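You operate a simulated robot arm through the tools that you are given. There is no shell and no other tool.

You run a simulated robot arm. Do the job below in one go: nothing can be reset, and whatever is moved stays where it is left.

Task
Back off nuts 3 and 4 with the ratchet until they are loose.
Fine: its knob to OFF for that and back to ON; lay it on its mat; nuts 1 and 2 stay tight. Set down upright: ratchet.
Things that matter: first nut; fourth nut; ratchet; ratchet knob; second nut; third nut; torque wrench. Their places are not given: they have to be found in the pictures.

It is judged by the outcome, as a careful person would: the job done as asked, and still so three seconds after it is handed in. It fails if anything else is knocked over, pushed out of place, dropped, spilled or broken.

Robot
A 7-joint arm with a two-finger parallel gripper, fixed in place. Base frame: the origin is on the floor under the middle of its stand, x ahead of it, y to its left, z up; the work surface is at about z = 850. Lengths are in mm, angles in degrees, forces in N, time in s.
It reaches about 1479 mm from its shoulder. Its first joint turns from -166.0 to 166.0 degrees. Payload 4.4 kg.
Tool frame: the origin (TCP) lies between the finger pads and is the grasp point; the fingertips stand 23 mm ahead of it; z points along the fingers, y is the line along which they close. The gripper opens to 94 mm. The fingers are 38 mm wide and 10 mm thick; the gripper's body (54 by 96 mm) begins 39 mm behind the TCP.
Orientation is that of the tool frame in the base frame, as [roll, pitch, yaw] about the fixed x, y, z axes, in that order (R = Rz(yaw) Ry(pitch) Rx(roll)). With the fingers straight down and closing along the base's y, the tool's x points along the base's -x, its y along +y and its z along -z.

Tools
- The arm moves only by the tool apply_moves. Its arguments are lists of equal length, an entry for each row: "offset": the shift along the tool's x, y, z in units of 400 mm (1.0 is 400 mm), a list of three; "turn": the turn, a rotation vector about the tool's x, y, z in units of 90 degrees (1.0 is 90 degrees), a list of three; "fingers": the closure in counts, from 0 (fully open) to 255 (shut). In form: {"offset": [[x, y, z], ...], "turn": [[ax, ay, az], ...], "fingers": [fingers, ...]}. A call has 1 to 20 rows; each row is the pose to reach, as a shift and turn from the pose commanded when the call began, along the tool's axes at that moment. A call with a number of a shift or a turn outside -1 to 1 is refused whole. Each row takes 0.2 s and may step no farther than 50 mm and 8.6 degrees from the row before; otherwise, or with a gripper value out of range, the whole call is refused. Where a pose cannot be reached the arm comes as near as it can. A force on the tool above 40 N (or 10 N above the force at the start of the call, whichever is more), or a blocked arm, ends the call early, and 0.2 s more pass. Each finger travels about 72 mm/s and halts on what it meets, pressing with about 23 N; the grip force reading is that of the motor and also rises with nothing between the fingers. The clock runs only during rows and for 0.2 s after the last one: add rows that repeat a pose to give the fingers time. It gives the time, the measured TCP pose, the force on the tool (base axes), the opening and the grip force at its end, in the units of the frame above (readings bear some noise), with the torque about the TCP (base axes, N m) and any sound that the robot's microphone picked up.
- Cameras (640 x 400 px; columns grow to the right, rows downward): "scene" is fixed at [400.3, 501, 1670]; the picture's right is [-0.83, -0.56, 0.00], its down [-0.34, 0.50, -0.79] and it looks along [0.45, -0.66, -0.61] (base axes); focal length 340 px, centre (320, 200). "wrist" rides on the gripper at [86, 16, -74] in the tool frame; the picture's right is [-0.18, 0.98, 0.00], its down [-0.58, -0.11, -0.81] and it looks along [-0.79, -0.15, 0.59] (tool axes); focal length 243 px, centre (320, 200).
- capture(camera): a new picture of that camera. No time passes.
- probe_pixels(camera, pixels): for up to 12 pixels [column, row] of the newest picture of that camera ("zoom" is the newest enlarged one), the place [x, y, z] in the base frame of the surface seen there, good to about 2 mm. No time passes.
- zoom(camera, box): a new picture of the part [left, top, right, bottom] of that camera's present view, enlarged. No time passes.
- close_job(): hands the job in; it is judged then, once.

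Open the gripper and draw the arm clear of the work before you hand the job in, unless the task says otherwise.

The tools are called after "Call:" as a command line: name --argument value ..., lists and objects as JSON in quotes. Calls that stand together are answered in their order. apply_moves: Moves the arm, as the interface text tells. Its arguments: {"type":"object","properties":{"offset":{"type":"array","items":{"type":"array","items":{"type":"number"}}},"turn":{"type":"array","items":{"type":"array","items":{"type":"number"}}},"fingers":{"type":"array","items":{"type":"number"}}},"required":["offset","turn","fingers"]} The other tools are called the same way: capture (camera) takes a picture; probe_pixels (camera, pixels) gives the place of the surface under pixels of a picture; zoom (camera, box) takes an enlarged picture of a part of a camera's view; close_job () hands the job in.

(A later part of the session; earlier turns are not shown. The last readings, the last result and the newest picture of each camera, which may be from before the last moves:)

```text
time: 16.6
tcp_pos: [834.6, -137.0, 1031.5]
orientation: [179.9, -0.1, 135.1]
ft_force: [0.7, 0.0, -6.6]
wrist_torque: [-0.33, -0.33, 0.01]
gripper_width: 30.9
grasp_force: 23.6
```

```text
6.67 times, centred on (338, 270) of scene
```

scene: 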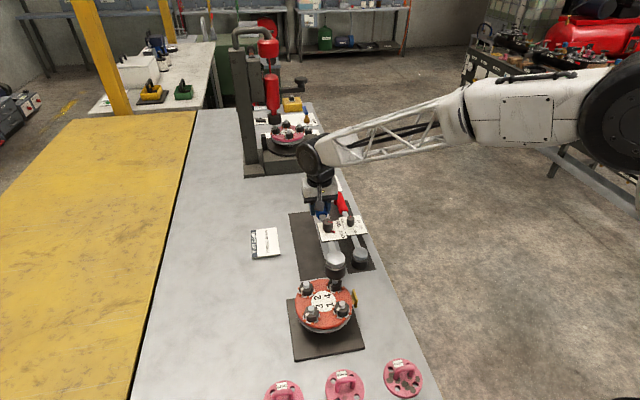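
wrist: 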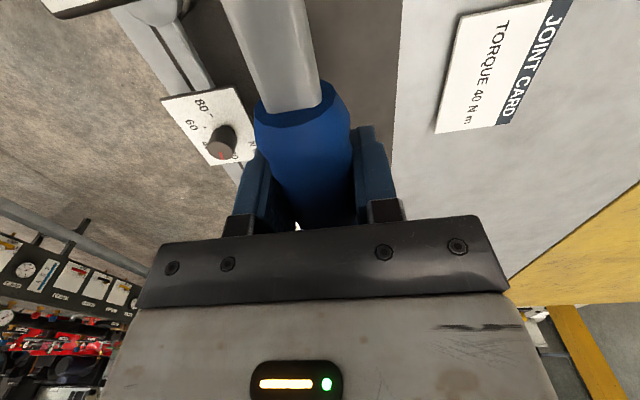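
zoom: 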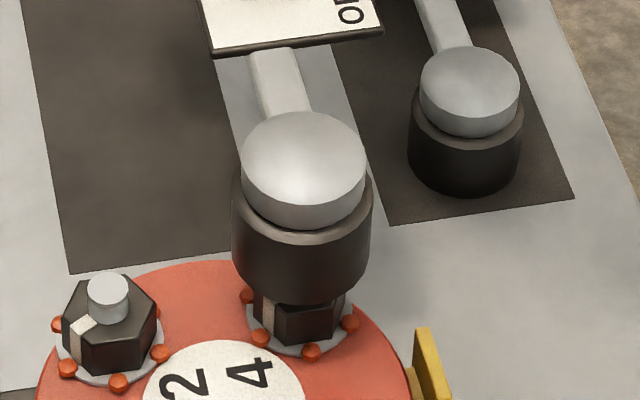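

Left-right alignment looks right (socket 232–372 against nut 254–352 in the zoom). I re-probe the disc rim for the depth direction.

Call:
zoom --camera "scene" --box '[312, 250, 360, 280]'

Call:
probe_pixels --camera "zoom" --pixels '[[314, 183], [194, 183], [434, 183], [314, 95], [314, 270], [229, 120], [399, 120], [229, 245], [399, 245], [254, 183], [374, 183], [314, 140]]'

```text
13.33 times, centred on (336, 265) of scene
```

zoom: 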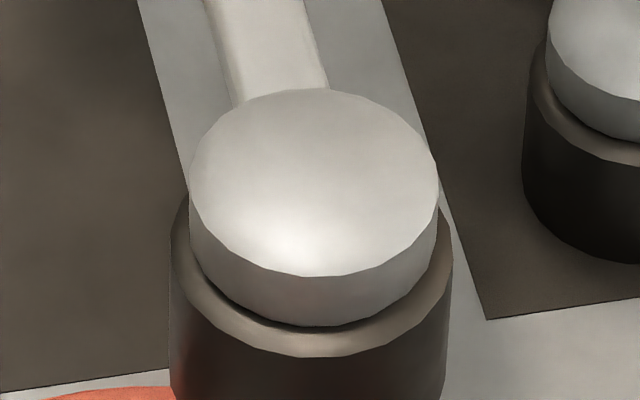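

```text
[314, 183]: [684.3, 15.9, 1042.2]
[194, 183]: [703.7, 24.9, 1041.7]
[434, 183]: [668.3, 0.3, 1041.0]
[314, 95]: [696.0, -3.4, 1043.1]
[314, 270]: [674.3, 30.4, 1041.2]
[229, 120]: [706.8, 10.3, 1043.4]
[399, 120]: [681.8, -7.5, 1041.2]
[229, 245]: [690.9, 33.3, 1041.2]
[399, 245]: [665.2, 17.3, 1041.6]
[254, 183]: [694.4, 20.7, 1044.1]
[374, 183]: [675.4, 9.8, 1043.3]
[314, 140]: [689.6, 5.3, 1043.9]
```

Head now averages (685.9,13.3), on nut 4's axis within about 1 mm. I lower in small steps to just above the hex top (socket bottom ≈ 974).

Call:
apply_moves --offset '[[0, 0, 0.008], [0, 0, 0.016], [0, 0, 0.024], [0, 0, 0.032], [0, 0, 0.04], [0, 0, 0.04]]' --turn '[[0, 0, 0], [0, 0, 0], [0, 0, 0], [0, 0, 0], [0, 0, 0], [0, 0, 0]]' --fingers '[255, 255, 255, 255, 255, 255]'

Call:
zoom --camera "scene" --box '[290, 240, 386, 300]'

```text
time: 18.0
tcp_pos: [835.9, -137.1, 1017.5]
orientation: [-179.9, 0.0, 134.9]
ft_force: [-0.5, 0.3, -7.4]
wrist_torque: [-0.34, -0.37, -0.02]
gripper_width: 31.1
grasp_force: 23.3
```

```text
6.67 times, centred on (338, 270) of scene
```

zoom: 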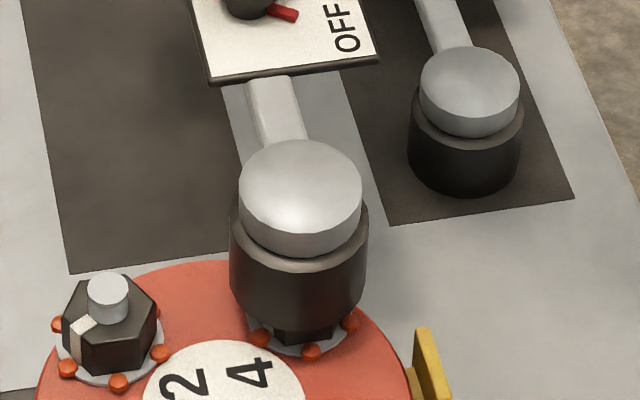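

No contact yet (force -7.4, torque unchanged) with the stud inside the socket. I lower 6 mm more in 1.5 mm steps onto the hex.

Call:
apply_moves --offset '[[0, 0, 0.00375], [0, 0, 0.0075], [0, 0, 0.01125], [0, 0, 0.015], [0, 0, 0.015]]' --turn '[[0, 0, 0], [0, 0, 0], [0, 0, 0], [0, 0, 0], [0, 0, 0]]' --fingers '[255, 255, 255, 255, 255]'

Call:
zoom --camera "scene" --box '[290, 240, 386, 300]'

```text
time: 19.2
tcp_pos: [834.9, -137.3, 1009.2]
orientation: [180.0, 0.0, 134.9]
ft_force: [0.1, -1.1, -6.3]
wrist_torque: [-0.34, -0.38, -0.01]
gripper_width: 31.1
grasp_force: 23.0
```

```text
6.67 times, centred on (338, 270) of scene
```

zoom: 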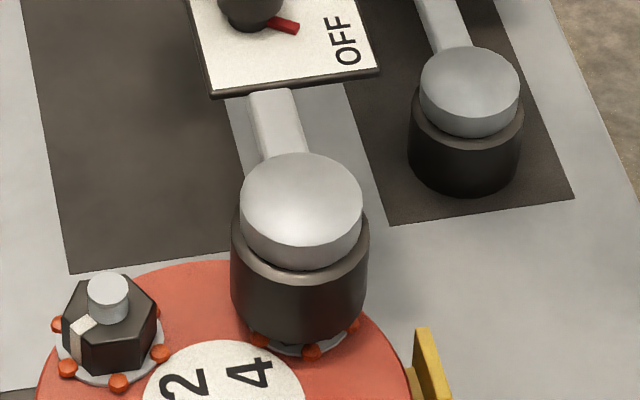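

The socket bottom is now at about 968, below the hex top, with no contact force. I keep lowering in small steps.

Call:
apply_moves --offset '[[0, 0, 0.00375], [0, 0, 0.0075], [0, 0, 0.01125], [0, 0, 0.015], [0, 0, 0.01875], [0, 0, 0.0225], [0, 0, 0.0225]]' --turn '[[0, 0, 0], [0, 0, 0], [0, 0, 0], [0, 0, 0], [0, 0, 0], [0, 0, 0], [0, 0, 0]]' --fingers '[255, 255, 255, 255, 255, 255, 255]'

Call:
zoom --camera "scene" --box '[290, 240, 386, 300]'

```text
time: 20.8
tcp_pos: [835.0, -137.2, 1002.3]
orientation: [-180.0, -0.1, 135.0]
ft_force: [0.0, -0.1, -7.4]
wrist_torque: [-0.36, -0.37, 0.0]
gripper_width: 30.9
grasp_force: 23.2
```

```text
6.67 times, centred on (338, 270) of scene
```

zoom: 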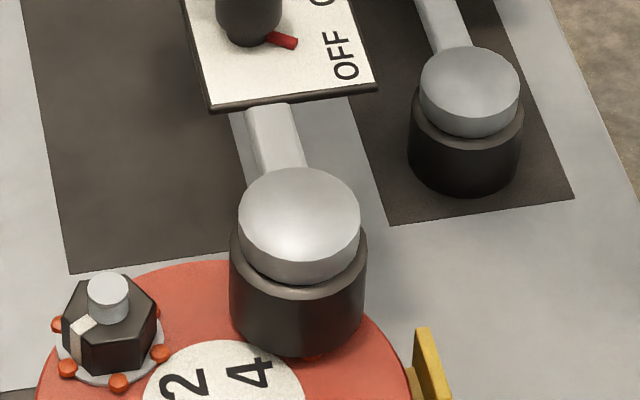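

Bottom is near 961, still free. I lower 5 mm more, watching for contact.

Call:
apply_moves --offset '[[0, 0, 0.0025], [0, 0, 0.005], [0, 0, 0.0075], [0, 0, 0.01], [0, 0, 0.0125], [0, 0, 0.0125]]' --turn '[[0, 0, 0], [0, 0, 0], [0, 0, 0], [0, 0, 0], [0, 0, 0], [0, 0, 0]]' --fingers '[255, 255, 255, 255, 255, 255]'

Call:
zoom --camera "scene" --box '[290, 240, 386, 300]'

```text
time: 22.2
tcp_pos: [837.0, -136.1, 994.7]
orientation: [180.0, 0.0, 135.0]
ft_force: [-0.5, -0.2, -7.4]
wrist_torque: [-0.34, -0.35, 0.0]
gripper_width: 31.1
grasp_force: 23.0
```

```text
6.67 times, centred on (338, 270) of scene
```

zoom: 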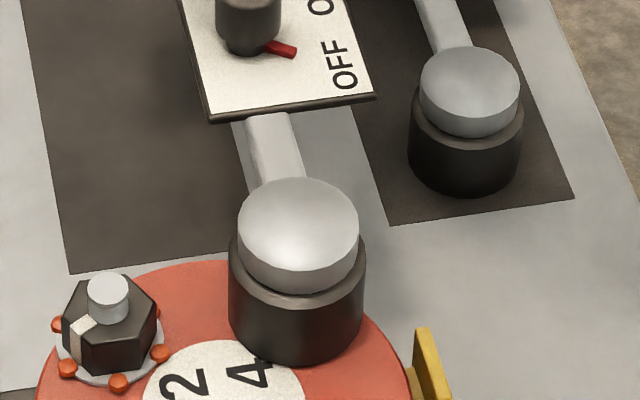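

The socket is seated over nut 4 (bottom ≈ 954, nut covered). I try a first counter-clockwise swing of 15° about the nut axis with a 213 mm radius, watching force and sound.

Call:
apply_moves --offset '[[0.00073, 0.02787, 0], [0.00292, 0.05566, 0], [0.00656, 0.0833, 0], [0.01164, 0.11071, 0], [0.01814, 0.13782, 0]]' --turn '[[0, 0, -0.03333], [0, 0, -0.06667], [0, 0, -0.1], [0, 0, -0.13333], [0, 0, -0.16667]]' --fingers '[255, 255, 255, 255, 255]'

Call:
zoom --camera "scene" --box '[280, 220, 408, 300]'

```text
time: 23.4
tcp_pos: [868.9, -92.5, 995.4]
orientation: [-179.9, -0.1, 150.1]
ft_force: [0.4, 0.2, -7.7]
wrist_torque: [-0.27, -0.44, -0.35]
gripper_width: 31.0
grasp_force: 22.9
```

```text
5.00 times, centred on (344, 260) of scene
```

zoom: 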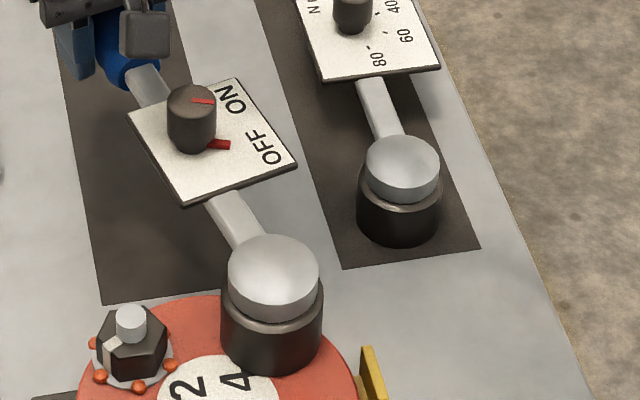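

A resisting torque of -0.35 N·m shows with little side force. I continue the counter-clockwise swing by 32° more.

Call:
apply_moves --offset '[[0.0013, 0.03715, 0], [0.00518, 0.0741, 0], [0.01164, 0.11071, 0], [0.02063, 0.14678, 0], [0.03211, 0.18212, 0], [0.04604, 0.21659, 0], [0.06233, 0.25, 0], [0.08092, 0.28218, 0]]' --turn '[[0, 0, -0.04444], [0, 0, -0.08889], [0, 0, -0.13333], [0, 0, -0.17778], [0, 0, -0.22222], [0, 0, -0.26667], [0, 0, -0.31111], [0, 0, -0.35556]]' --fingers '[255, 255, 255, 255, 255, 255, 255, 255]'

Call:
zoom --camera "scene" --box '[260, 210, 388, 290]'

Call:
capture --camera "scene"

```text
time: 25.2
tcp_pos: [898.1, 20.5, 995.4]
orientation: [179.9, 0.0, -178.1]
ft_force: [0.5, -0.3, -6.8]
wrist_torque: [0.02, -0.51, -0.01]
gripper_width: 31.1
grasp_force: 22.7
```

```text
5.00 times, centred on (324, 250) of scene
```

zoom: 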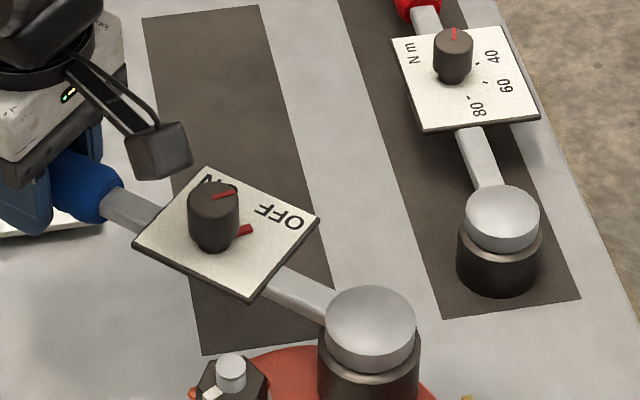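

```text
taken
```

scene: 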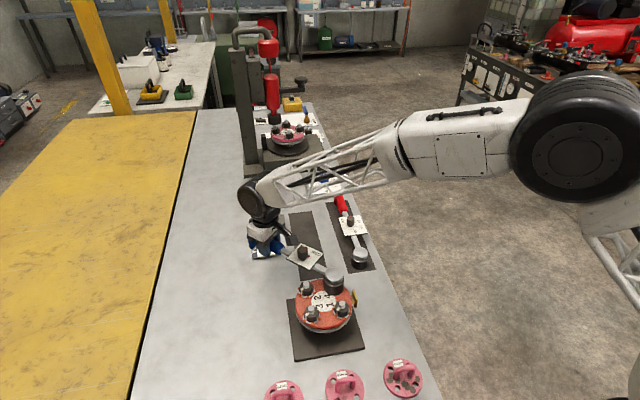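

The torque fell to about zero, so the nut may have broken free or the ratchet is slipping. I continue 32° more counter-clockwise and read again.

Call:
apply_moves --offset '[[0.0013, 0.03715, 0], [0.00518, 0.0741, 0], [0.01164, 0.11071, 0], [0.02063, 0.14678, 0], [0.03211, 0.18212, 0], [0.04604, 0.21659, 0], [0.06233, 0.25, 0], [0.08092, 0.28218, 0]]' --turn '[[0, 0, -0.04444], [0, 0, -0.08889], [0, 0, -0.13333], [0, 0, -0.17778], [0, 0, -0.22222], [0, 0, -0.26667], [0, 0, -0.31111], [0, 0, -0.35556]]' --fingers '[255, 255, 255, 255, 255, 255, 255, 255]'

Call:
capture --camera "scene"

Call:
zoom --camera "scene" --box '[260, 240, 388, 320]'

```text
time: 27.0
tcp_pos: [862.2, 131.6, 996.2]
orientation: [180.0, -0.1, -146.0]
ft_force: [-5.0, -10.2, -4.8]
wrist_torque: [-0.58, 0.4, 1.13]
gripper_width: 31.5
grasp_force: 23.2
```

```text
taken
```

scene: 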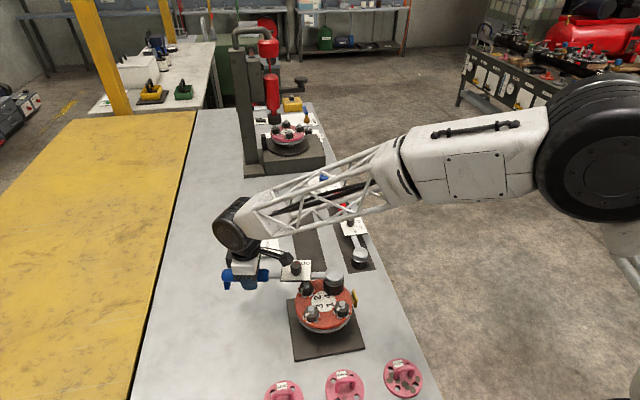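

```text
5.00 times, centred on (324, 280) of scene
```

zoom: 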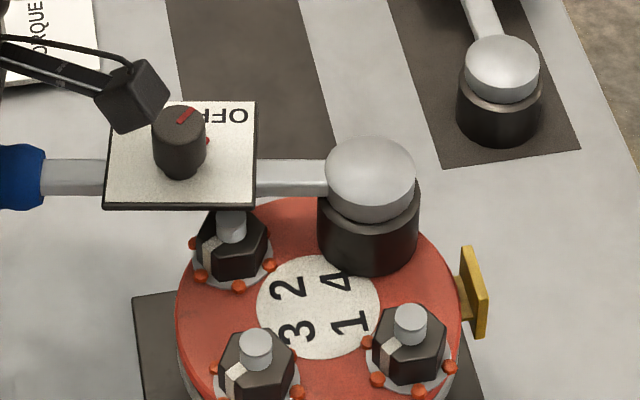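

Now a side force of about 11 N acts through the nut axis with almost no net turning torque, so my arc centre is a little off. I ease the ratchet about 2 mm back, then lift it 36 mm to look at nut 4's mark.

Call:
apply_moves --offset '[[0.0044, -0.0025, 0], [0.0044, -0.0025, 0]]' --turn '[[0, 0, 0], [0, 0, 0]]' --fingers '[255, 255]'

Call:
zoom --camera "scene" --box '[312, 250, 360, 280]'

```text
time: 27.6
tcp_pos: [861.5, 130.7, 995.2]
orientation: [-180.0, 0.0, -146.0]
ft_force: [0.4, -0.3, -7.4]
wrist_torque: [0.28, -0.4, 0.0]
gripper_width: 31.0
grasp_force: 23.0
```

```text
13.33 times, centred on (336, 265) of scene
```

zoom: 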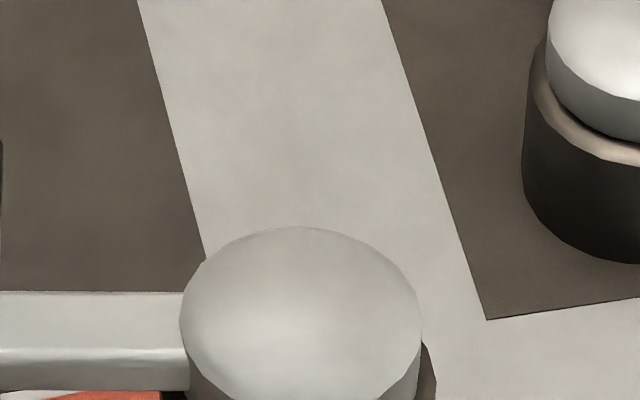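

The side load is gone (0.4,-0.3 N). I lift 40 mm straight up and look at nut 4.

Call:
apply_moves --offset '[[0, 0, -0.02], [0, 0, -0.045], [0, 0, -0.075], [0, 0, -0.1], [0, 0, -0.1]]' --turn '[[0, 0, 0], [0, 0, 0], [0, 0, 0], [0, 0, 0], [0, 0, 0]]' --fingers '[255, 255, 255, 255, 255]'

Call:
capture --camera "scene"

Call:
zoom --camera "scene" --box '[290, 245, 370, 295]'

```text
time: 28.8
tcp_pos: [860.8, 130.7, 1036.0]
orientation: [180.0, -0.1, -146.0]
ft_force: [-0.6, 0.5, -7.7]
wrist_torque: [0.26, -0.41, 0.01]
gripper_width: 31.2
grasp_force: 23.0
```

```text
taken
```

scene: 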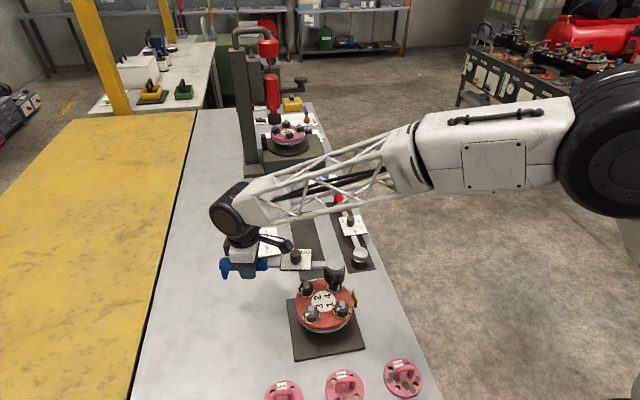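

```text
8.00 times, centred on (330, 270) of scene
```

zoom: 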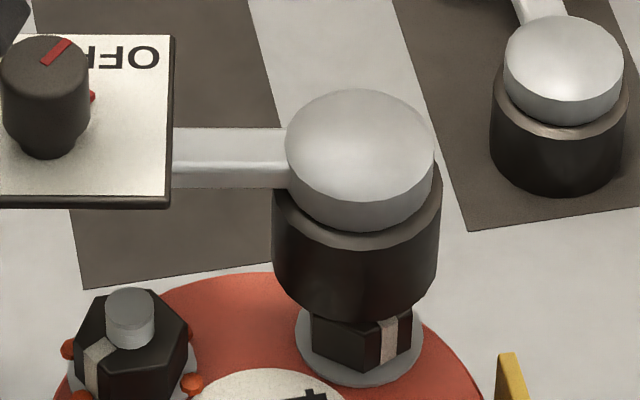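

The mark on nut 4 has turned to the right side (zoom (390,340)) and its orange dots are gone: the nut has come round about 80° and is loose. I measure the head's position now to calibrate its offset from the TCP.

Call:
zoom --camera "scene" --box '[310, 249, 358, 279]'

Call:
zoom --camera "scene" --box '[316, 275, 356, 300]'

```text
13.33 times, centred on (334, 264) of scene
```

zoom: 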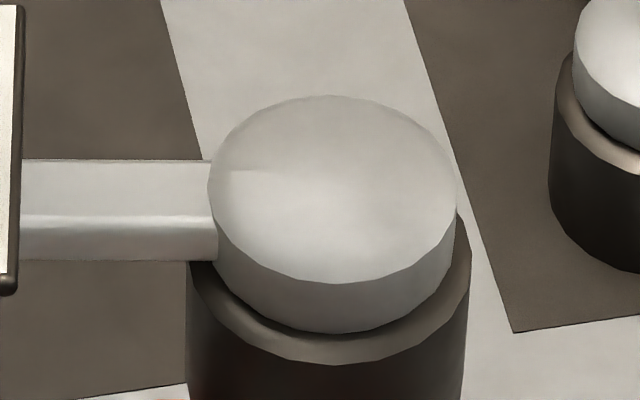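

```text
16.00 times, centred on (336, 288) of scene
```

zoom: 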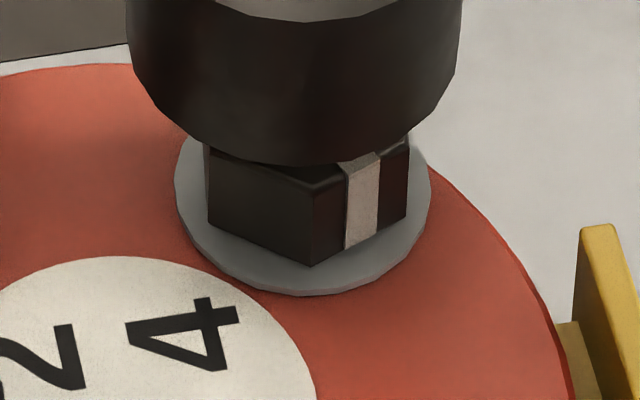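

The dots are gone around nut 4 and its mark is on the right-front face. I probe the head disc (centre ≈ (332,190) in the 13x zoom).

Call:
zoom --camera "scene" --box '[310, 249, 358, 279]'

Call:
probe_pixels --camera "zoom" --pixels '[[332, 190], [213, 190], [451, 190], [332, 102], [332, 279], [247, 128], [417, 128], [247, 252], [417, 252], [272, 190], [392, 190], [332, 235]]'

Call:
zoom --camera "scene" --box '[295, 299, 327, 319]'

Call:
probe_pixels --camera "zoom" --pixels '[[323, 192], [278, 192], [368, 192], [323, 155], [323, 228], [292, 168], [354, 168], [292, 215], [354, 215], [215, 260], [430, 230], [290, 325]]'

```text
13.33 times, centred on (334, 264) of scene
```

zoom: 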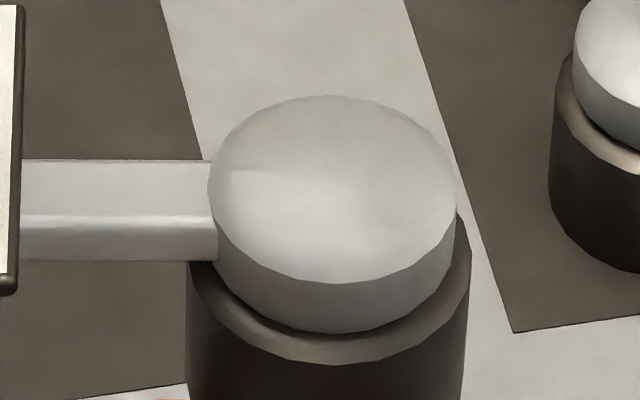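

```text
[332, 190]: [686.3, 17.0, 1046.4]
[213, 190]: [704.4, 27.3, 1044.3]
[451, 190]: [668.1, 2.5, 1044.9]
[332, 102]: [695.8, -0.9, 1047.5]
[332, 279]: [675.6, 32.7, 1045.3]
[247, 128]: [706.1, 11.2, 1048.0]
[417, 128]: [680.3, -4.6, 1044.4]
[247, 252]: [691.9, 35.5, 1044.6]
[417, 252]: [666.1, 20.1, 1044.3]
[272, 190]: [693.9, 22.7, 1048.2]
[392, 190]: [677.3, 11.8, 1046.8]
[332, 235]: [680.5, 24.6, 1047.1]
```

```text
16.00 times, centred on (311, 309) of scene
```

zoom: 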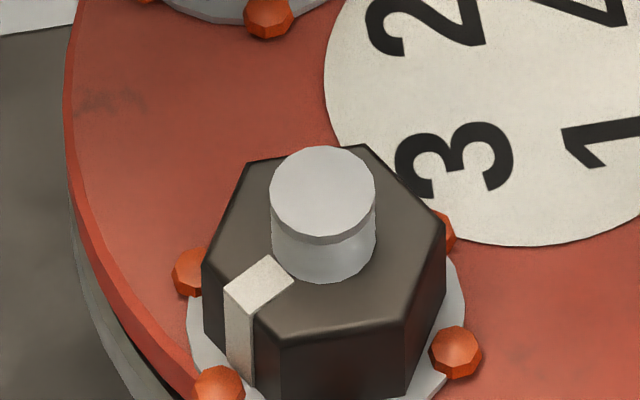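

```text
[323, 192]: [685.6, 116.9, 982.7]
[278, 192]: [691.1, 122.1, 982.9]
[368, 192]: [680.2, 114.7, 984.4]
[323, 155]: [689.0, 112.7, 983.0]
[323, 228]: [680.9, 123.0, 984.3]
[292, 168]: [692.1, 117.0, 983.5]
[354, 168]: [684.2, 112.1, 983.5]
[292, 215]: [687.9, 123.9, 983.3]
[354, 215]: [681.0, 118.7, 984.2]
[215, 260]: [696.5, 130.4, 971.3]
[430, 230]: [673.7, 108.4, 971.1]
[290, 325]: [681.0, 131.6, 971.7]
```

Calibrated offset is about 210.5 mm along tool x and 1.5 mm in y; nut 3 is at (685.8,118.1). I raise 16 mm and carry the socket over nut 3 while turning the ratchet back to a handle angle of -15° in the air.

Call:
apply_moves --offset '[[0, 0, -0.04], [0.0048, -0.0226, -0.04], [0.0096, -0.0452, -0.04], [0.0143, -0.0678, -0.04], [0.0191, -0.0904, -0.04], [0.0239, -0.113, -0.04], [0.0287, -0.1356, -0.04], [0.0335, -0.1582, -0.04], [0.0383, -0.1808, -0.04], [0.0383, -0.1808, -0.04], [0.0383, -0.1808, -0.04]]' --turn '[[0, 0, 0], [0, 0, 0.06806], [0, 0, 0.13611], [0, 0, 0.20417], [0, 0, 0.27222], [0, 0, 0.34028], [0, 0, 0.40833], [0, 0, 0.47639], [0, 0, 0.54444], [0, 0, 0.54444], [0, 0, 0.54444]]' --fingers '[255, 255, 255, 255, 255, 255, 255, 255, 255, 255, 255]'

Call:
capture --camera "scene"

Call:
zoom --camera "scene" --box '[260, 240, 388, 320]'

```text
time: 31.2
tcp_pos: [889.1, 63.6, 1051.1]
orientation: [179.9, -0.1, 165.0]
ft_force: [0.1, -0.2, -6.9]
wrist_torque: [-0.12, -0.5, 0.02]
gripper_width: 31.3
grasp_force: 23.0
```

```text
taken
```

scene: 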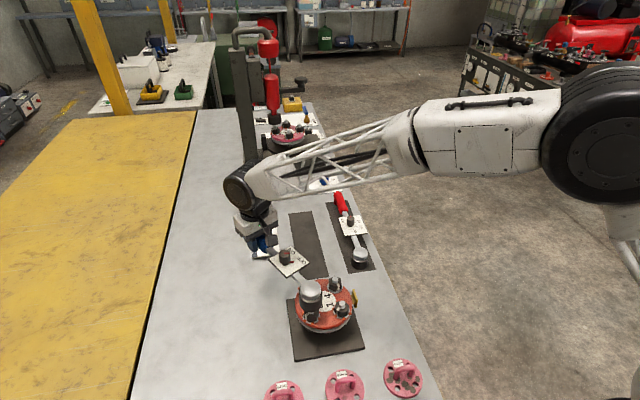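

```text
5.00 times, centred on (324, 280) of scene
```

zoom: 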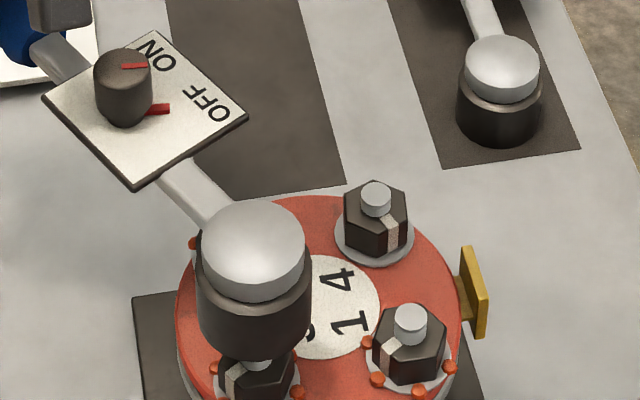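

Nut 4 clearly shows its turned mark and no dots. I measure the head over nut 3.

Call:
zoom --camera "scene" --box '[287, 273, 335, 303]'

```text
13.33 times, centred on (311, 288) of scene
```

zoom: 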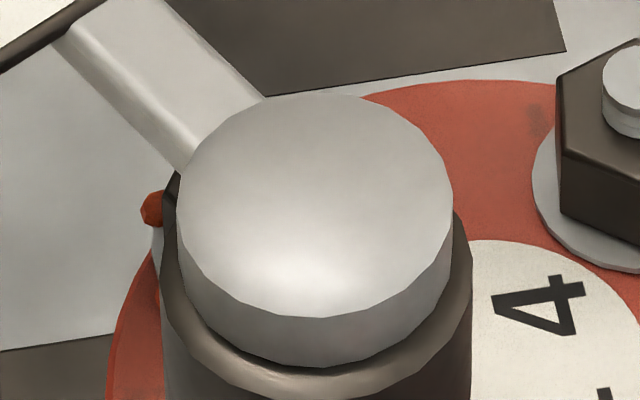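

Disc centre is about (315,206); I probe it with opposite rim pairs.

Call:
probe_pixels --camera "zoom" --pixels '[[315, 206], [181, 206], [449, 206], [315, 101], [315, 312], [220, 132], [410, 132], [220, 280], [410, 280], [248, 206], [382, 206]]'

```text
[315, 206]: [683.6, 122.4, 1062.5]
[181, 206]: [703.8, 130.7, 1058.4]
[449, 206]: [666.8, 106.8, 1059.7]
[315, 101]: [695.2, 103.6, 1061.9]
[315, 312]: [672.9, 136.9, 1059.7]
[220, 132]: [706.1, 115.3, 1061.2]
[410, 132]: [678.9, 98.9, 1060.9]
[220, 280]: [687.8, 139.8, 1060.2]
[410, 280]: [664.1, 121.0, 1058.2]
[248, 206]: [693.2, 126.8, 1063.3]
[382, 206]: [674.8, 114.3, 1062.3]
```

Head is at about (684.4,119.4) against nut 3 at (685.8,118.1). I correct by 1.9 mm and lower 33 mm to just above the hex.

Call:
apply_moves --offset '[[-0.0042, -0.0022, 0.01], [-0.0042, -0.0022, 0.03], [-0.0042, -0.0022, 0.05], [-0.0042, -0.0022, 0.065], [-0.0042, -0.0022, 0.0825], [-0.0042, -0.0022, 0.0825]]' --turn '[[0, 0, 0], [0, 0, 0], [0, 0, 0], [0, 0, 0], [0, 0, 0], [0, 0, 0]]' --fingers '[255, 255, 255, 255, 255, 255]'

Call:
zoom --camera "scene" --box '[275, 260, 355, 310]'

```text
time: 32.6
tcp_pos: [889.5, 60.6, 1018.0]
orientation: [-180.0, 0.0, 165.1]
ft_force: [-0.3, 0.5, -6.9]
wrist_torque: [-0.15, -0.48, 0.02]
gripper_width: 31.2
grasp_force: 23.2
```

```text
8.00 times, centred on (315, 285) of scene
```

zoom: 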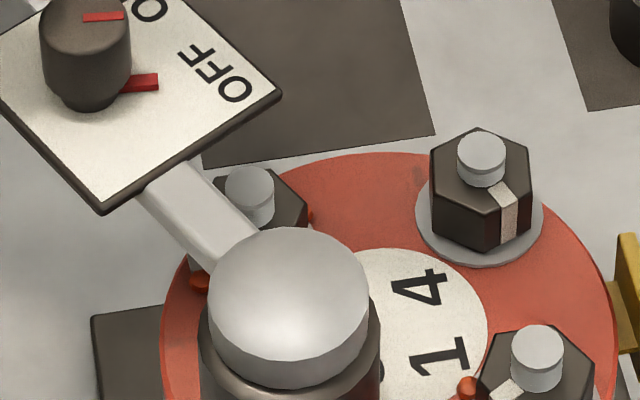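

No contact, and the bar clears stud 2. I lower 22 mm more in small steps onto nut 3.

Call:
apply_moves --offset '[[0, 0, 0.005], [0, 0, 0.01], [0, 0, 0.015], [0, 0, 0.02], [0, 0, 0.025], [0, 0, 0.03], [0, 0, 0.035], [0, 0, 0.04], [0, 0, 0.045], [0, 0, 0.05], [0, 0, 0.0555], [0, 0, 0.0555]]' --turn '[[0, 0, 0], [0, 0, 0], [0, 0, 0], [0, 0, 0], [0, 0, 0], [0, 0, 0], [0, 0, 0], [0, 0, 0], [0, 0, 0], [0, 0, 0], [0, 0, 0], [0, 0, 0]]' --fingers '[255, 255, 255, 255, 255, 255, 255, 255, 255, 255, 255, 255]'

Call:
zoom --camera "scene" --box '[275, 260, 355, 310]'

```text
time: 35.2
tcp_pos: [890.8, 62.8, 996.3]
orientation: [-179.9, 0.0, 165.0]
ft_force: [0.6, 0.3, -7.0]
wrist_torque: [-0.11, -0.49, 0.0]
gripper_width: 31.3
grasp_force: 22.7
```

```text
8.00 times, centred on (315, 285) of scene
```

zoom: 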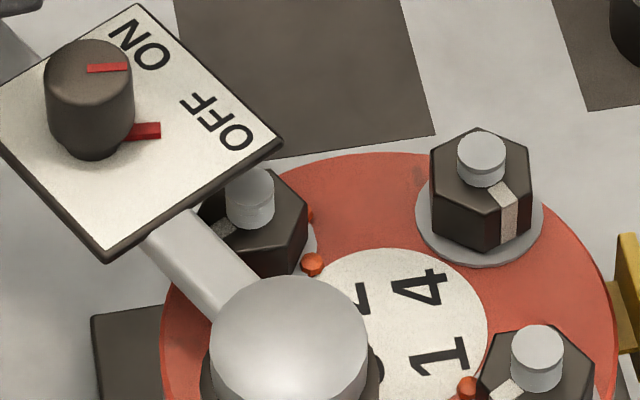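

The socket is over nut 3 without contact force. I swing counter-clockwise 20° about the nut axis and read the torque.

Call:
apply_moves --offset '[[0.00098, 0.03698, 0], [0.00453, 0.0738, 0], [0.01065, 0.1103, 0], [0.01929, 0.14628, 0], [0.03043, 0.18155, 0]]' --turn '[[0, 0, -0.04444], [0, 0, -0.08889], [0, 0, -0.13333], [0, 0, -0.17778], [0, 0, -0.22222]]' --fingers '[255, 255, 255, 255, 255]'

Call:
zoom --camera "scene" --box '[255, 250, 351, 310]'

```text
time: 36.4
tcp_pos: [898.6, 133.4, 996.4]
orientation: [-180.0, 0.0, -175.0]
ft_force: [-0.3, -0.4, -9.1]
wrist_torque: [0.08, -0.48, -0.29]
gripper_width: 31.2
grasp_force: 23.1
```

```text
6.67 times, centred on (303, 280) of scene
```

zoom: 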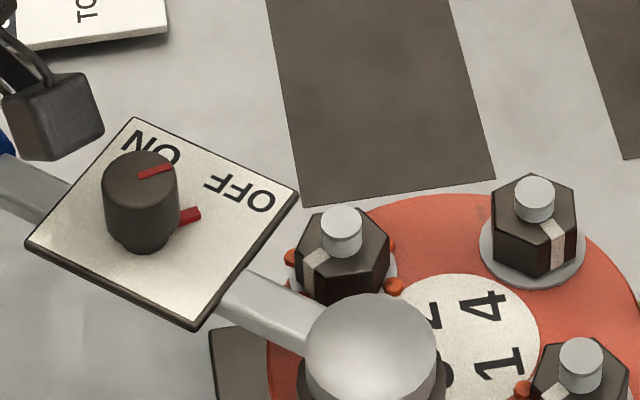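

The same resistance (-0.29 N·m) appears as on nut 4. I continue 32° further.

Call:
apply_moves --offset '[[0.00098, 0.03698, 0], [0.00453, 0.0738, 0], [0.01065, 0.1103, 0], [0.01929, 0.14628, 0], [0.03043, 0.18155, 0], [0.044, 0.21598, 0], [0.05993, 0.24935, 0], [0.07815, 0.28155, 0]]' --turn '[[0, 0, -0.04444], [0, 0, -0.08889], [0, 0, -0.13333], [0, 0, -0.17778], [0, 0, -0.22222], [0, 0, -0.26667], [0, 0, -0.31111], [0, 0, -0.35556]]' --fingers '[255, 255, 255, 255, 255, 255, 255, 255]'

Call:
capture --camera "scene"

Call:
zoom --camera "scene" --box '[235, 250, 363, 330]'

```text
time: 38.2
tcp_pos: [855.5, 244.0, 997.1]
orientation: [180.0, 0.1, -143.0]
ft_force: [-0.8, -0.5, -7.2]
wrist_torque: [0.33, -0.43, -0.04]
gripper_width: 31.2
grasp_force: 22.9
```

```text
taken
```

scene: 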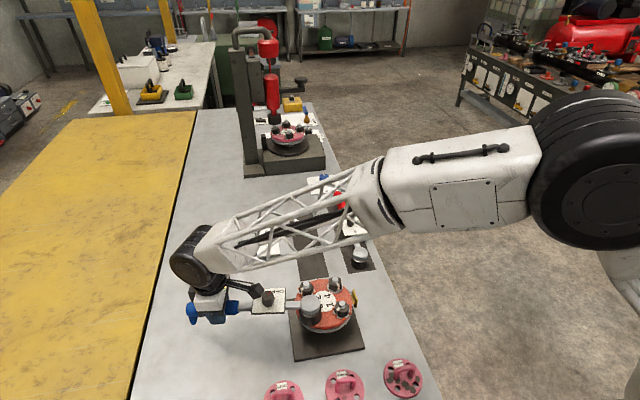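

```text
5.00 times, centred on (299, 290) of scene
```

zoom: 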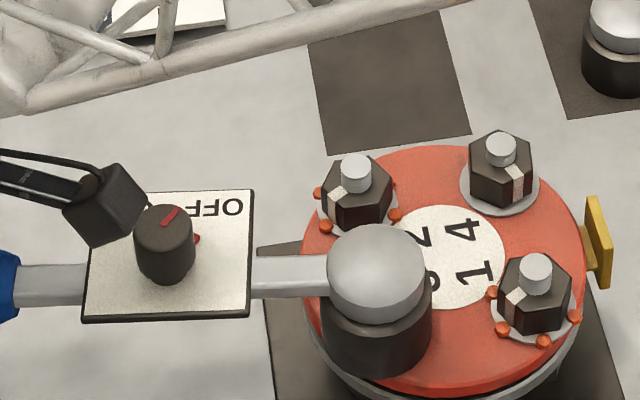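

Torque is back near zero with no side force. I add 24° more for certainty, as with nut 4, then lift to check.

Call:
apply_moves --offset '[[0.00098, 0.03698, 0], [0.00453, 0.0738, 0], [0.01065, 0.1103, 0], [0.01929, 0.14628, 0], [0.03043, 0.18155, 0], [0.044, 0.21598, 0], [0.044, 0.21598, 0]]' --turn '[[0, 0, -0.04444], [0, 0, -0.08889], [0, 0, -0.13333], [0, 0, -0.17778], [0, 0, -0.22222], [0, 0, -0.26667], [0, 0, -0.26667]]' --fingers '[255, 255, 255, 255, 255, 255, 255]'

Call:
capture --camera "scene"

Call:
zoom --camera "scene" --box '[235, 250, 363, 330]'

```text
time: 39.8
tcp_pos: [789.4, 301.9, 996.4]
orientation: [-179.9, 0.0, -118.9]
ft_force: [1.0, 0.0, -7.3]
wrist_torque: [0.46, -0.2, 0.02]
gripper_width: 31.1
grasp_force: 23.4
```

```text
taken
```

scene: 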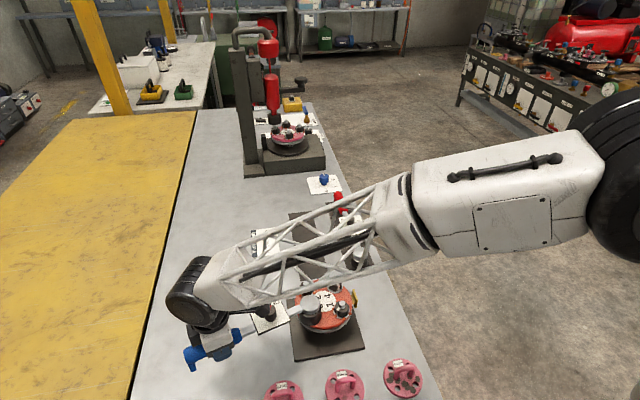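

```text
5.00 times, centred on (299, 290) of scene
```

zoom: 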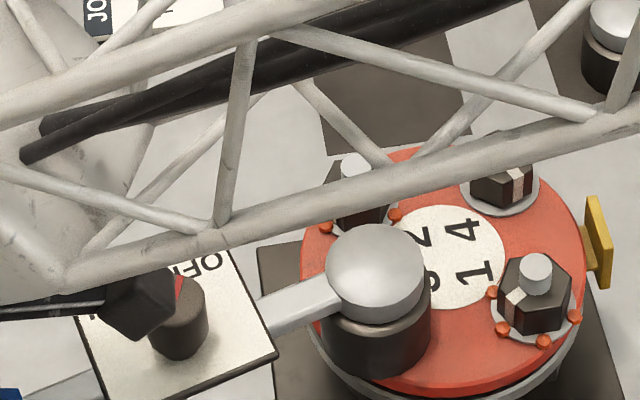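

No resistance now. I lift the socket straight up 42 mm off nut 3 and look.

Call:
apply_moves --offset '[[0, 0, -0.02], [0, 0, -0.045], [0, 0, -0.075], [0, 0, -0.105], [0, 0, -0.14], [0, 0, -0.14]]' --turn '[[0, 0, 0], [0, 0, 0], [0, 0, 0], [0, 0, 0], [0, 0, 0], [0, 0, 0]]' --fingers '[255, 255, 255, 255, 255, 255]'

Call:
zoom --camera "scene" --box '[270, 265, 366, 325]'

```text
time: 41.2
tcp_pos: [789.3, 302.1, 1053.2]
orientation: [-179.9, 0.1, -118.9]
ft_force: [-0.1, 0.5, -7.2]
wrist_torque: [0.44, -0.25, 0.02]
gripper_width: 31.3
grasp_force: 23.6
```

```text
6.67 times, centred on (318, 295) of scene
```

zoom: 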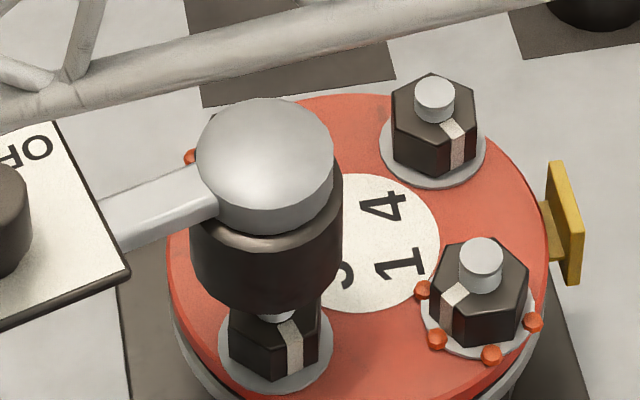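

Nut 3's dots are gone and its mark has turned, while nuts 1 and 2 keep theirs. I carry the ratchet back towards its mat, first half: mid-way with -53° of turn.

Call:
apply_moves --offset '[[0.0587, -0.0637, 0], [0.1174, -0.1275, 0], [0.1762, -0.1912, 0], [0.2349, -0.2549, 0], [0.2936, -0.3186, 0], [0.3523, -0.3824, 0], [0.4111, -0.4461, 0], [0.4698, -0.5098, 0], [0.4698, -0.5098, 0]]' --turn '[[0, 0, 0.07361], [0, 0, 0.14722], [0, 0, 0.22083], [0, 0, 0.29444], [0, 0, 0.36806], [0, 0, 0.44167], [0, 0, 0.51528], [0, 0, 0.58889], [0, 0, 0.58889]]' --fingers '[255, 255, 255, 255, 255, 255, 255, 255, 255]'

Call:
capture --camera "scene"

```text
time: 43.2
tcp_pos: [876.8, 39.8, 1052.5]
orientation: [-180.0, 0.0, -172.1]
ft_force: [-0.6, 0.3, -7.0]
wrist_torque: [0.07, -0.49, -0.02]
gripper_width: 31.1
grasp_force: 22.8
```

```text
taken
```

scene: 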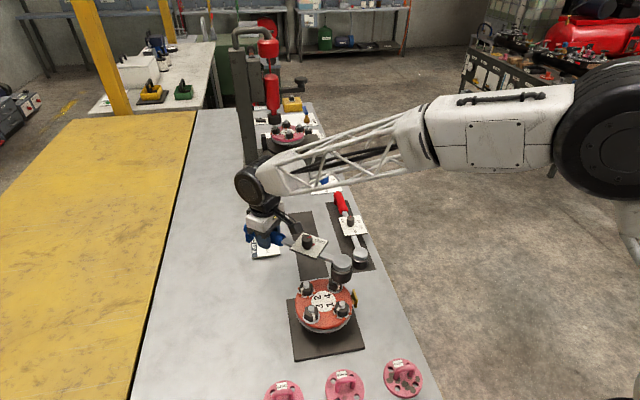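

All fine at mid-way. Second half: on to above the mat with handle angle back at -45°.

Call:
apply_moves --offset '[[-0.0156, -0.0853, 0], [-0.0312, -0.1706, 0], [-0.0468, -0.2559, 0], [-0.0624, -0.3413, 0], [-0.0779, -0.4266, 0], [-0.0935, -0.5119, 0], [-0.1091, -0.5972, 0], [-0.1247, -0.6825, 0], [-0.1247, -0.6825, 0], [-0.1247, -0.6825, 0]]' --turn '[[0, 0, 0.07347], [0, 0, 0.14694], [0, 0, 0.22042], [0, 0, 0.29389], [0, 0, 0.36736], [0, 0, 0.44083], [0, 0, 0.51431], [0, 0, 0.58778], [0, 0, 0.58778], [0, 0, 0.58778]]' --fingers '[255, 255, 255, 255, 255, 255, 255, 255, 255, 255]'

Call:
capture --camera "scene"

Call:
zoom --camera "scene" --box '[255, 180, 383, 260]'

```text
time: 45.4
tcp_pos: [964.6, -224.2, 1051.7]
orientation: [180.0, 0.0, 135.0]
ft_force: [0.9, 0.1, -6.2]
wrist_torque: [-0.34, -0.38, -0.05]
gripper_width: 31.4
grasp_force: 23.0
```

```text
taken
```

scene: 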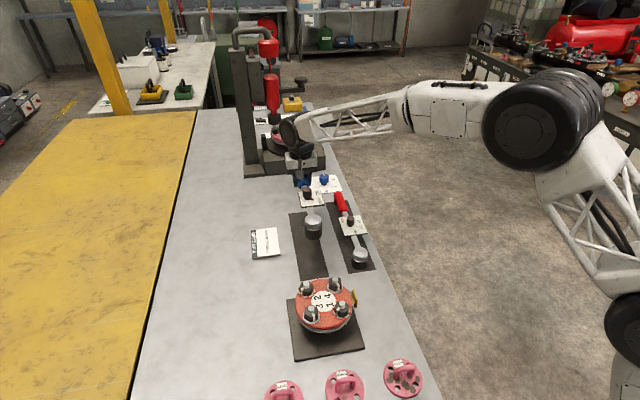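

```text
5.00 times, centred on (319, 220) of scene
```

zoom: 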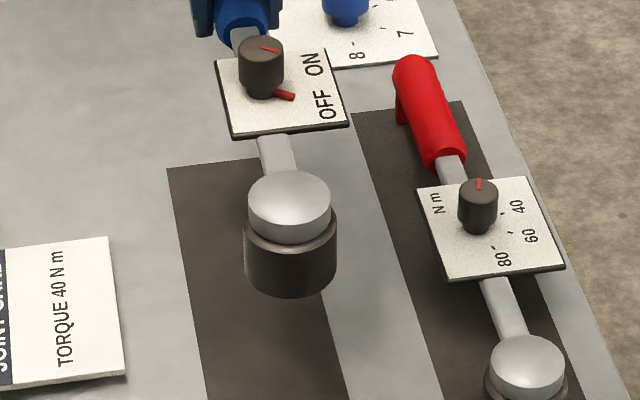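

The ratchet hangs above its mat at the right angle. I lower it by 130 mm, then check its position above the mat.

Call:
apply_moves --offset '[[0, 0, 0.08], [0, 0, 0.16], [0, 0, 0.24], [0, 0, 0.3], [0, 0, 0.325], [0, 0, 0.325]]' --turn '[[0, 0, 0], [0, 0, 0], [0, 0, 0], [0, 0, 0], [0, 0, 0], [0, 0, 0]]' --fingers '[255, 255, 255, 255, 255, 255]'

Call:
capture --camera "scene"

Call:
zoom --camera "scene" --box '[280, 230, 360, 280]'

```text
time: 46.8
tcp_pos: [965.1, -223.6, 924.1]
orientation: [-180.0, 0.1, 135.1]
ft_force: [-0.4, 0.2, -6.4]
wrist_torque: [-0.38, -0.4, 0.01]
gripper_width: 31.2
grasp_force: 23.2
```

```text
taken
```

scene: 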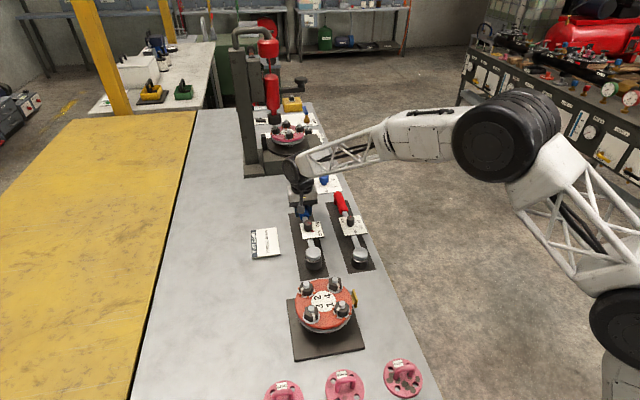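

```text
8.00 times, centred on (320, 255) of scene
```

zoom: 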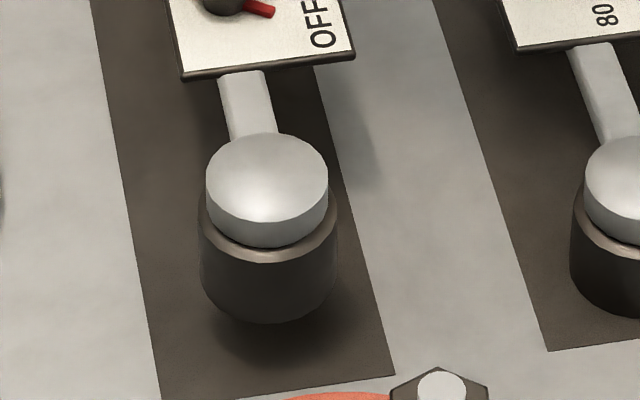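

It is right over its place on the mat. I lower the last 30 mm with slowing steps until it touches down.

Call:
apply_moves --offset '[[0, 0, 0.025], [0, 0, 0.045], [0, 0, 0.06], [0, 0, 0.0675], [0, 0, 0.0715], [0, 0, 0.0735], [0, 0, 0.0735]]' --turn '[[0, 0, 0], [0, 0, 0], [0, 0, 0], [0, 0, 0], [0, 0, 0], [0, 0, 0], [0, 0, 0]]' --fingers '[255, 255, 255, 255, 255, 255, 255]'

Call:
zoom --camera "scene" --box '[280, 230, 360, 280]'

```text
time: 48.4
tcp_pos: [962.9, -224.1, 895.3]
orientation: [-180.0, 0.0, 135.1]
ft_force: [0.7, -2.2, -0.6]
wrist_torque: [0.74, 0.78, 0.23]
gripper_width: 31.6
grasp_force: 22.7
```

```text
8.00 times, centred on (320, 255) of scene
```

zoom: 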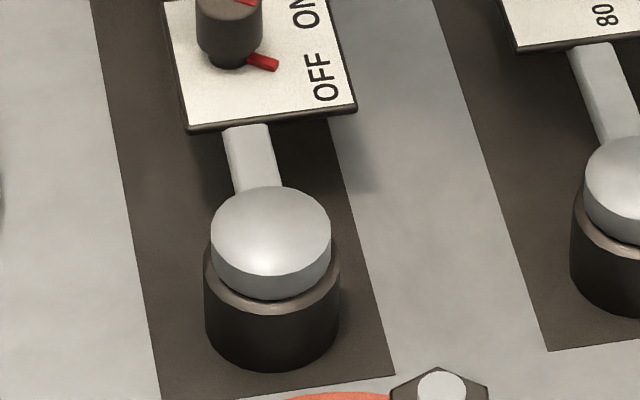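

The socket rests on the mat (force -0.6 N). I open the fingers gradually to let the handle settle on its foot.

Call:
apply_moves --offset '[[0, 0, 0.0015], [0, 0, 0.0015], [0, 0, 0.0015], [0, 0, 0.0015], [0, 0, 0.0015], [0, 0, 0.0015]]' --turn '[[0, 0, 0], [0, 0, 0], [0, 0, 0], [0, 0, 0], [0, 0, 0], [0, 0, 0]]' --fingers '[255, 165, 140, 100, 65, 65]'

Call:
zoom --camera "scene" --box '[255, 190, 383, 270]'

Call:
capture --camera "wrist"

```text
time: 49.8
tcp_pos: [964.5, -225.4, 893.9]
orientation: [-180.0, 0.0, 135.0]
ft_force: [0.3, 1.0, 0.1]
wrist_torque: [0.0, -0.01, 0.01]
gripper_width: 69.8
grasp_force: 0.0
```

```text
5.00 times, centred on (319, 230) of scene
```

zoom: 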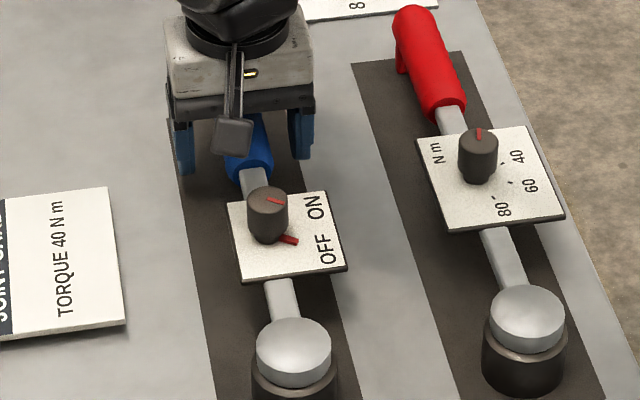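

```text
taken
```

wrist: 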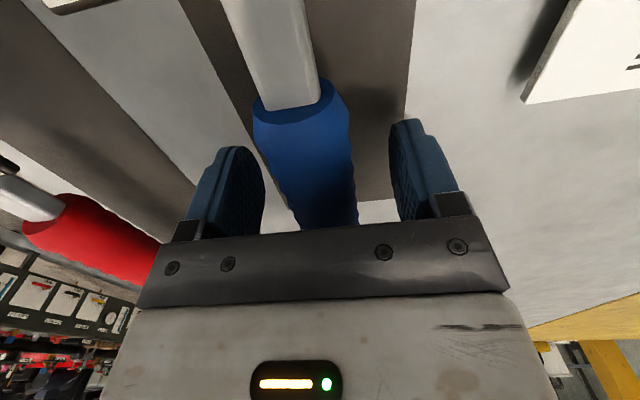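

The ratchet stands on socket and foot on its mat. I rise clear and move over its knob near (882.5,-144) at yaw 145° to turn it back to ON.

Call:
apply_moves --offset '[[0, 0, -0.08], [0, 0, -0.16], [0, 0, -0.23], [0.05, 0, -0.23], [0.13, -0.001, -0.225], [0.21, -0.002, -0.22], [0.2872, -0.0027, -0.215], [0.2872, -0.0027, -0.215], [0.2872, -0.0027, -0.215]]' --turn '[[0, 0, 0], [0, 0, 0], [0, 0, 0], [0, 0, 0], [0, 0, -0.04], [0, 0, -0.08], [0, 0, -0.1111], [0, 0, -0.1111], [0, 0, -0.1111]]' --fingers '[65, 65, 65, 65, 90, 119, 119, 119, 119]'

Call:
capture --camera "wrist"

Call:
zoom --camera "wrist" --box '[240, 60, 400, 160]'

Call:
capture --camera "scene"

```text
time: 51.8
tcp_pos: [883.3, -144.9, 979.2]
orientation: [180.0, 0.0, 145.0]
ft_force: [0.2, -0.3, -0.5]
wrist_torque: [0.05, -0.01, 0.02]
gripper_width: 50.2
grasp_force: 0.1
```

```text
taken
```

wrist: 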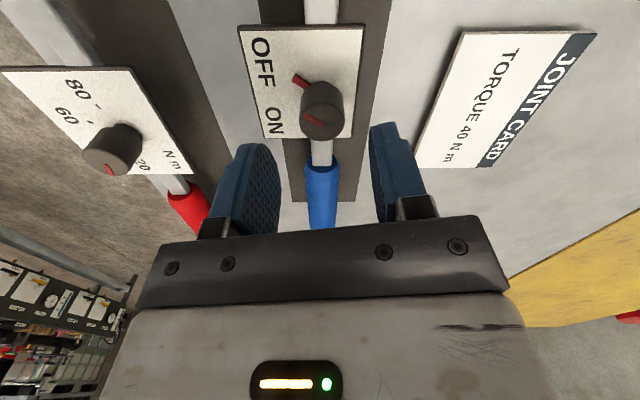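

```text
4.00 times, centred on (320, 110) of wrist
```

zoom: 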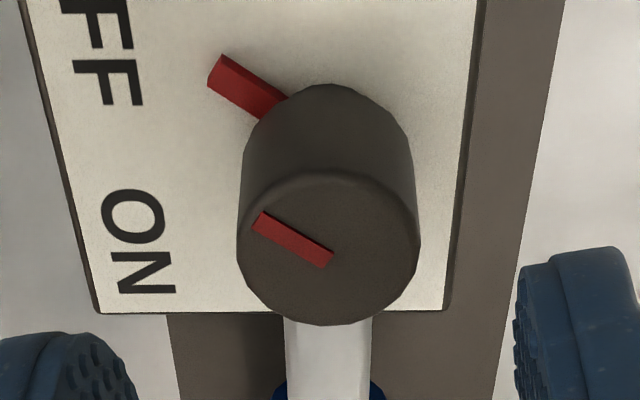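

```text
taken
```

scene: 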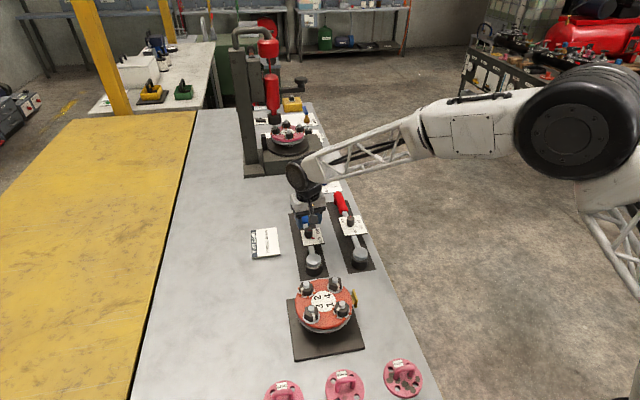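

The pointer sits between the plate's perpendicular and OFF at zoom (230,80). I probe knob centre, rim, pointer tip and stripe.

Call:
probe_pixels --camera "zoom" --pixels '[[329, 249], [245, 249], [414, 249], [329, 180], [329, 317], [262, 220], [325, 260], [214, 74], [235, 85], [140, 215], [130, 80], [270, 200]]'

```text
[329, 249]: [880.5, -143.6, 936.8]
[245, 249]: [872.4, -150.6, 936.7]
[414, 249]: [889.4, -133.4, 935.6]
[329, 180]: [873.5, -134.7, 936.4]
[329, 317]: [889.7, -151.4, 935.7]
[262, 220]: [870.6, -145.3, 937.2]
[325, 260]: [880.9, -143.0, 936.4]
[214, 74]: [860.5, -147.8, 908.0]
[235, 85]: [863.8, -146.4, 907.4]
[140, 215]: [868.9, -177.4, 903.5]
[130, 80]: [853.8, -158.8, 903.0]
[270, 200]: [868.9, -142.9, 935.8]
```

Knob centre is (881.1,-142.8), pointer about -166.5°; ON was about -99°. I lower over the knob and close on it.

Call:
apply_moves --offset '[[0.0058, 0.0005, 0.0], [0.0058, 0.0005, 0.05], [0.0058, 0.0005, 0.1065], [0.0058, 0.0005, 0.1065], [0.0058, 0.0005, 0.1065], [0.0058, 0.0005, 0.1065], [0.0058, 0.0005, 0.1065]]' --turn '[[0, 0, 0], [0, 0, 0], [0, 0, 0], [0, 0, 0], [0, 0, 0], [0, 0, 0], [0, 0, 0]]' --fingers '[119, 119, 119, 119, 210, 210, 210]'

Call:
capture --camera "wrist"

```text
time: 53.4
tcp_pos: [879.9, -141.7, 935.6]
orientation: [179.9, -0.1, 145.1]
ft_force: [1.3, -0.2, 0.1]
wrist_torque: [-0.08, -0.16, 0.03]
gripper_width: 26.3
grasp_force: 22.8
```

```text
taken
```

wrist: 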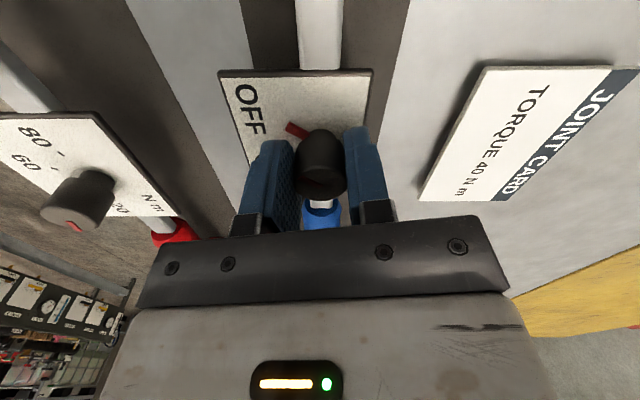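

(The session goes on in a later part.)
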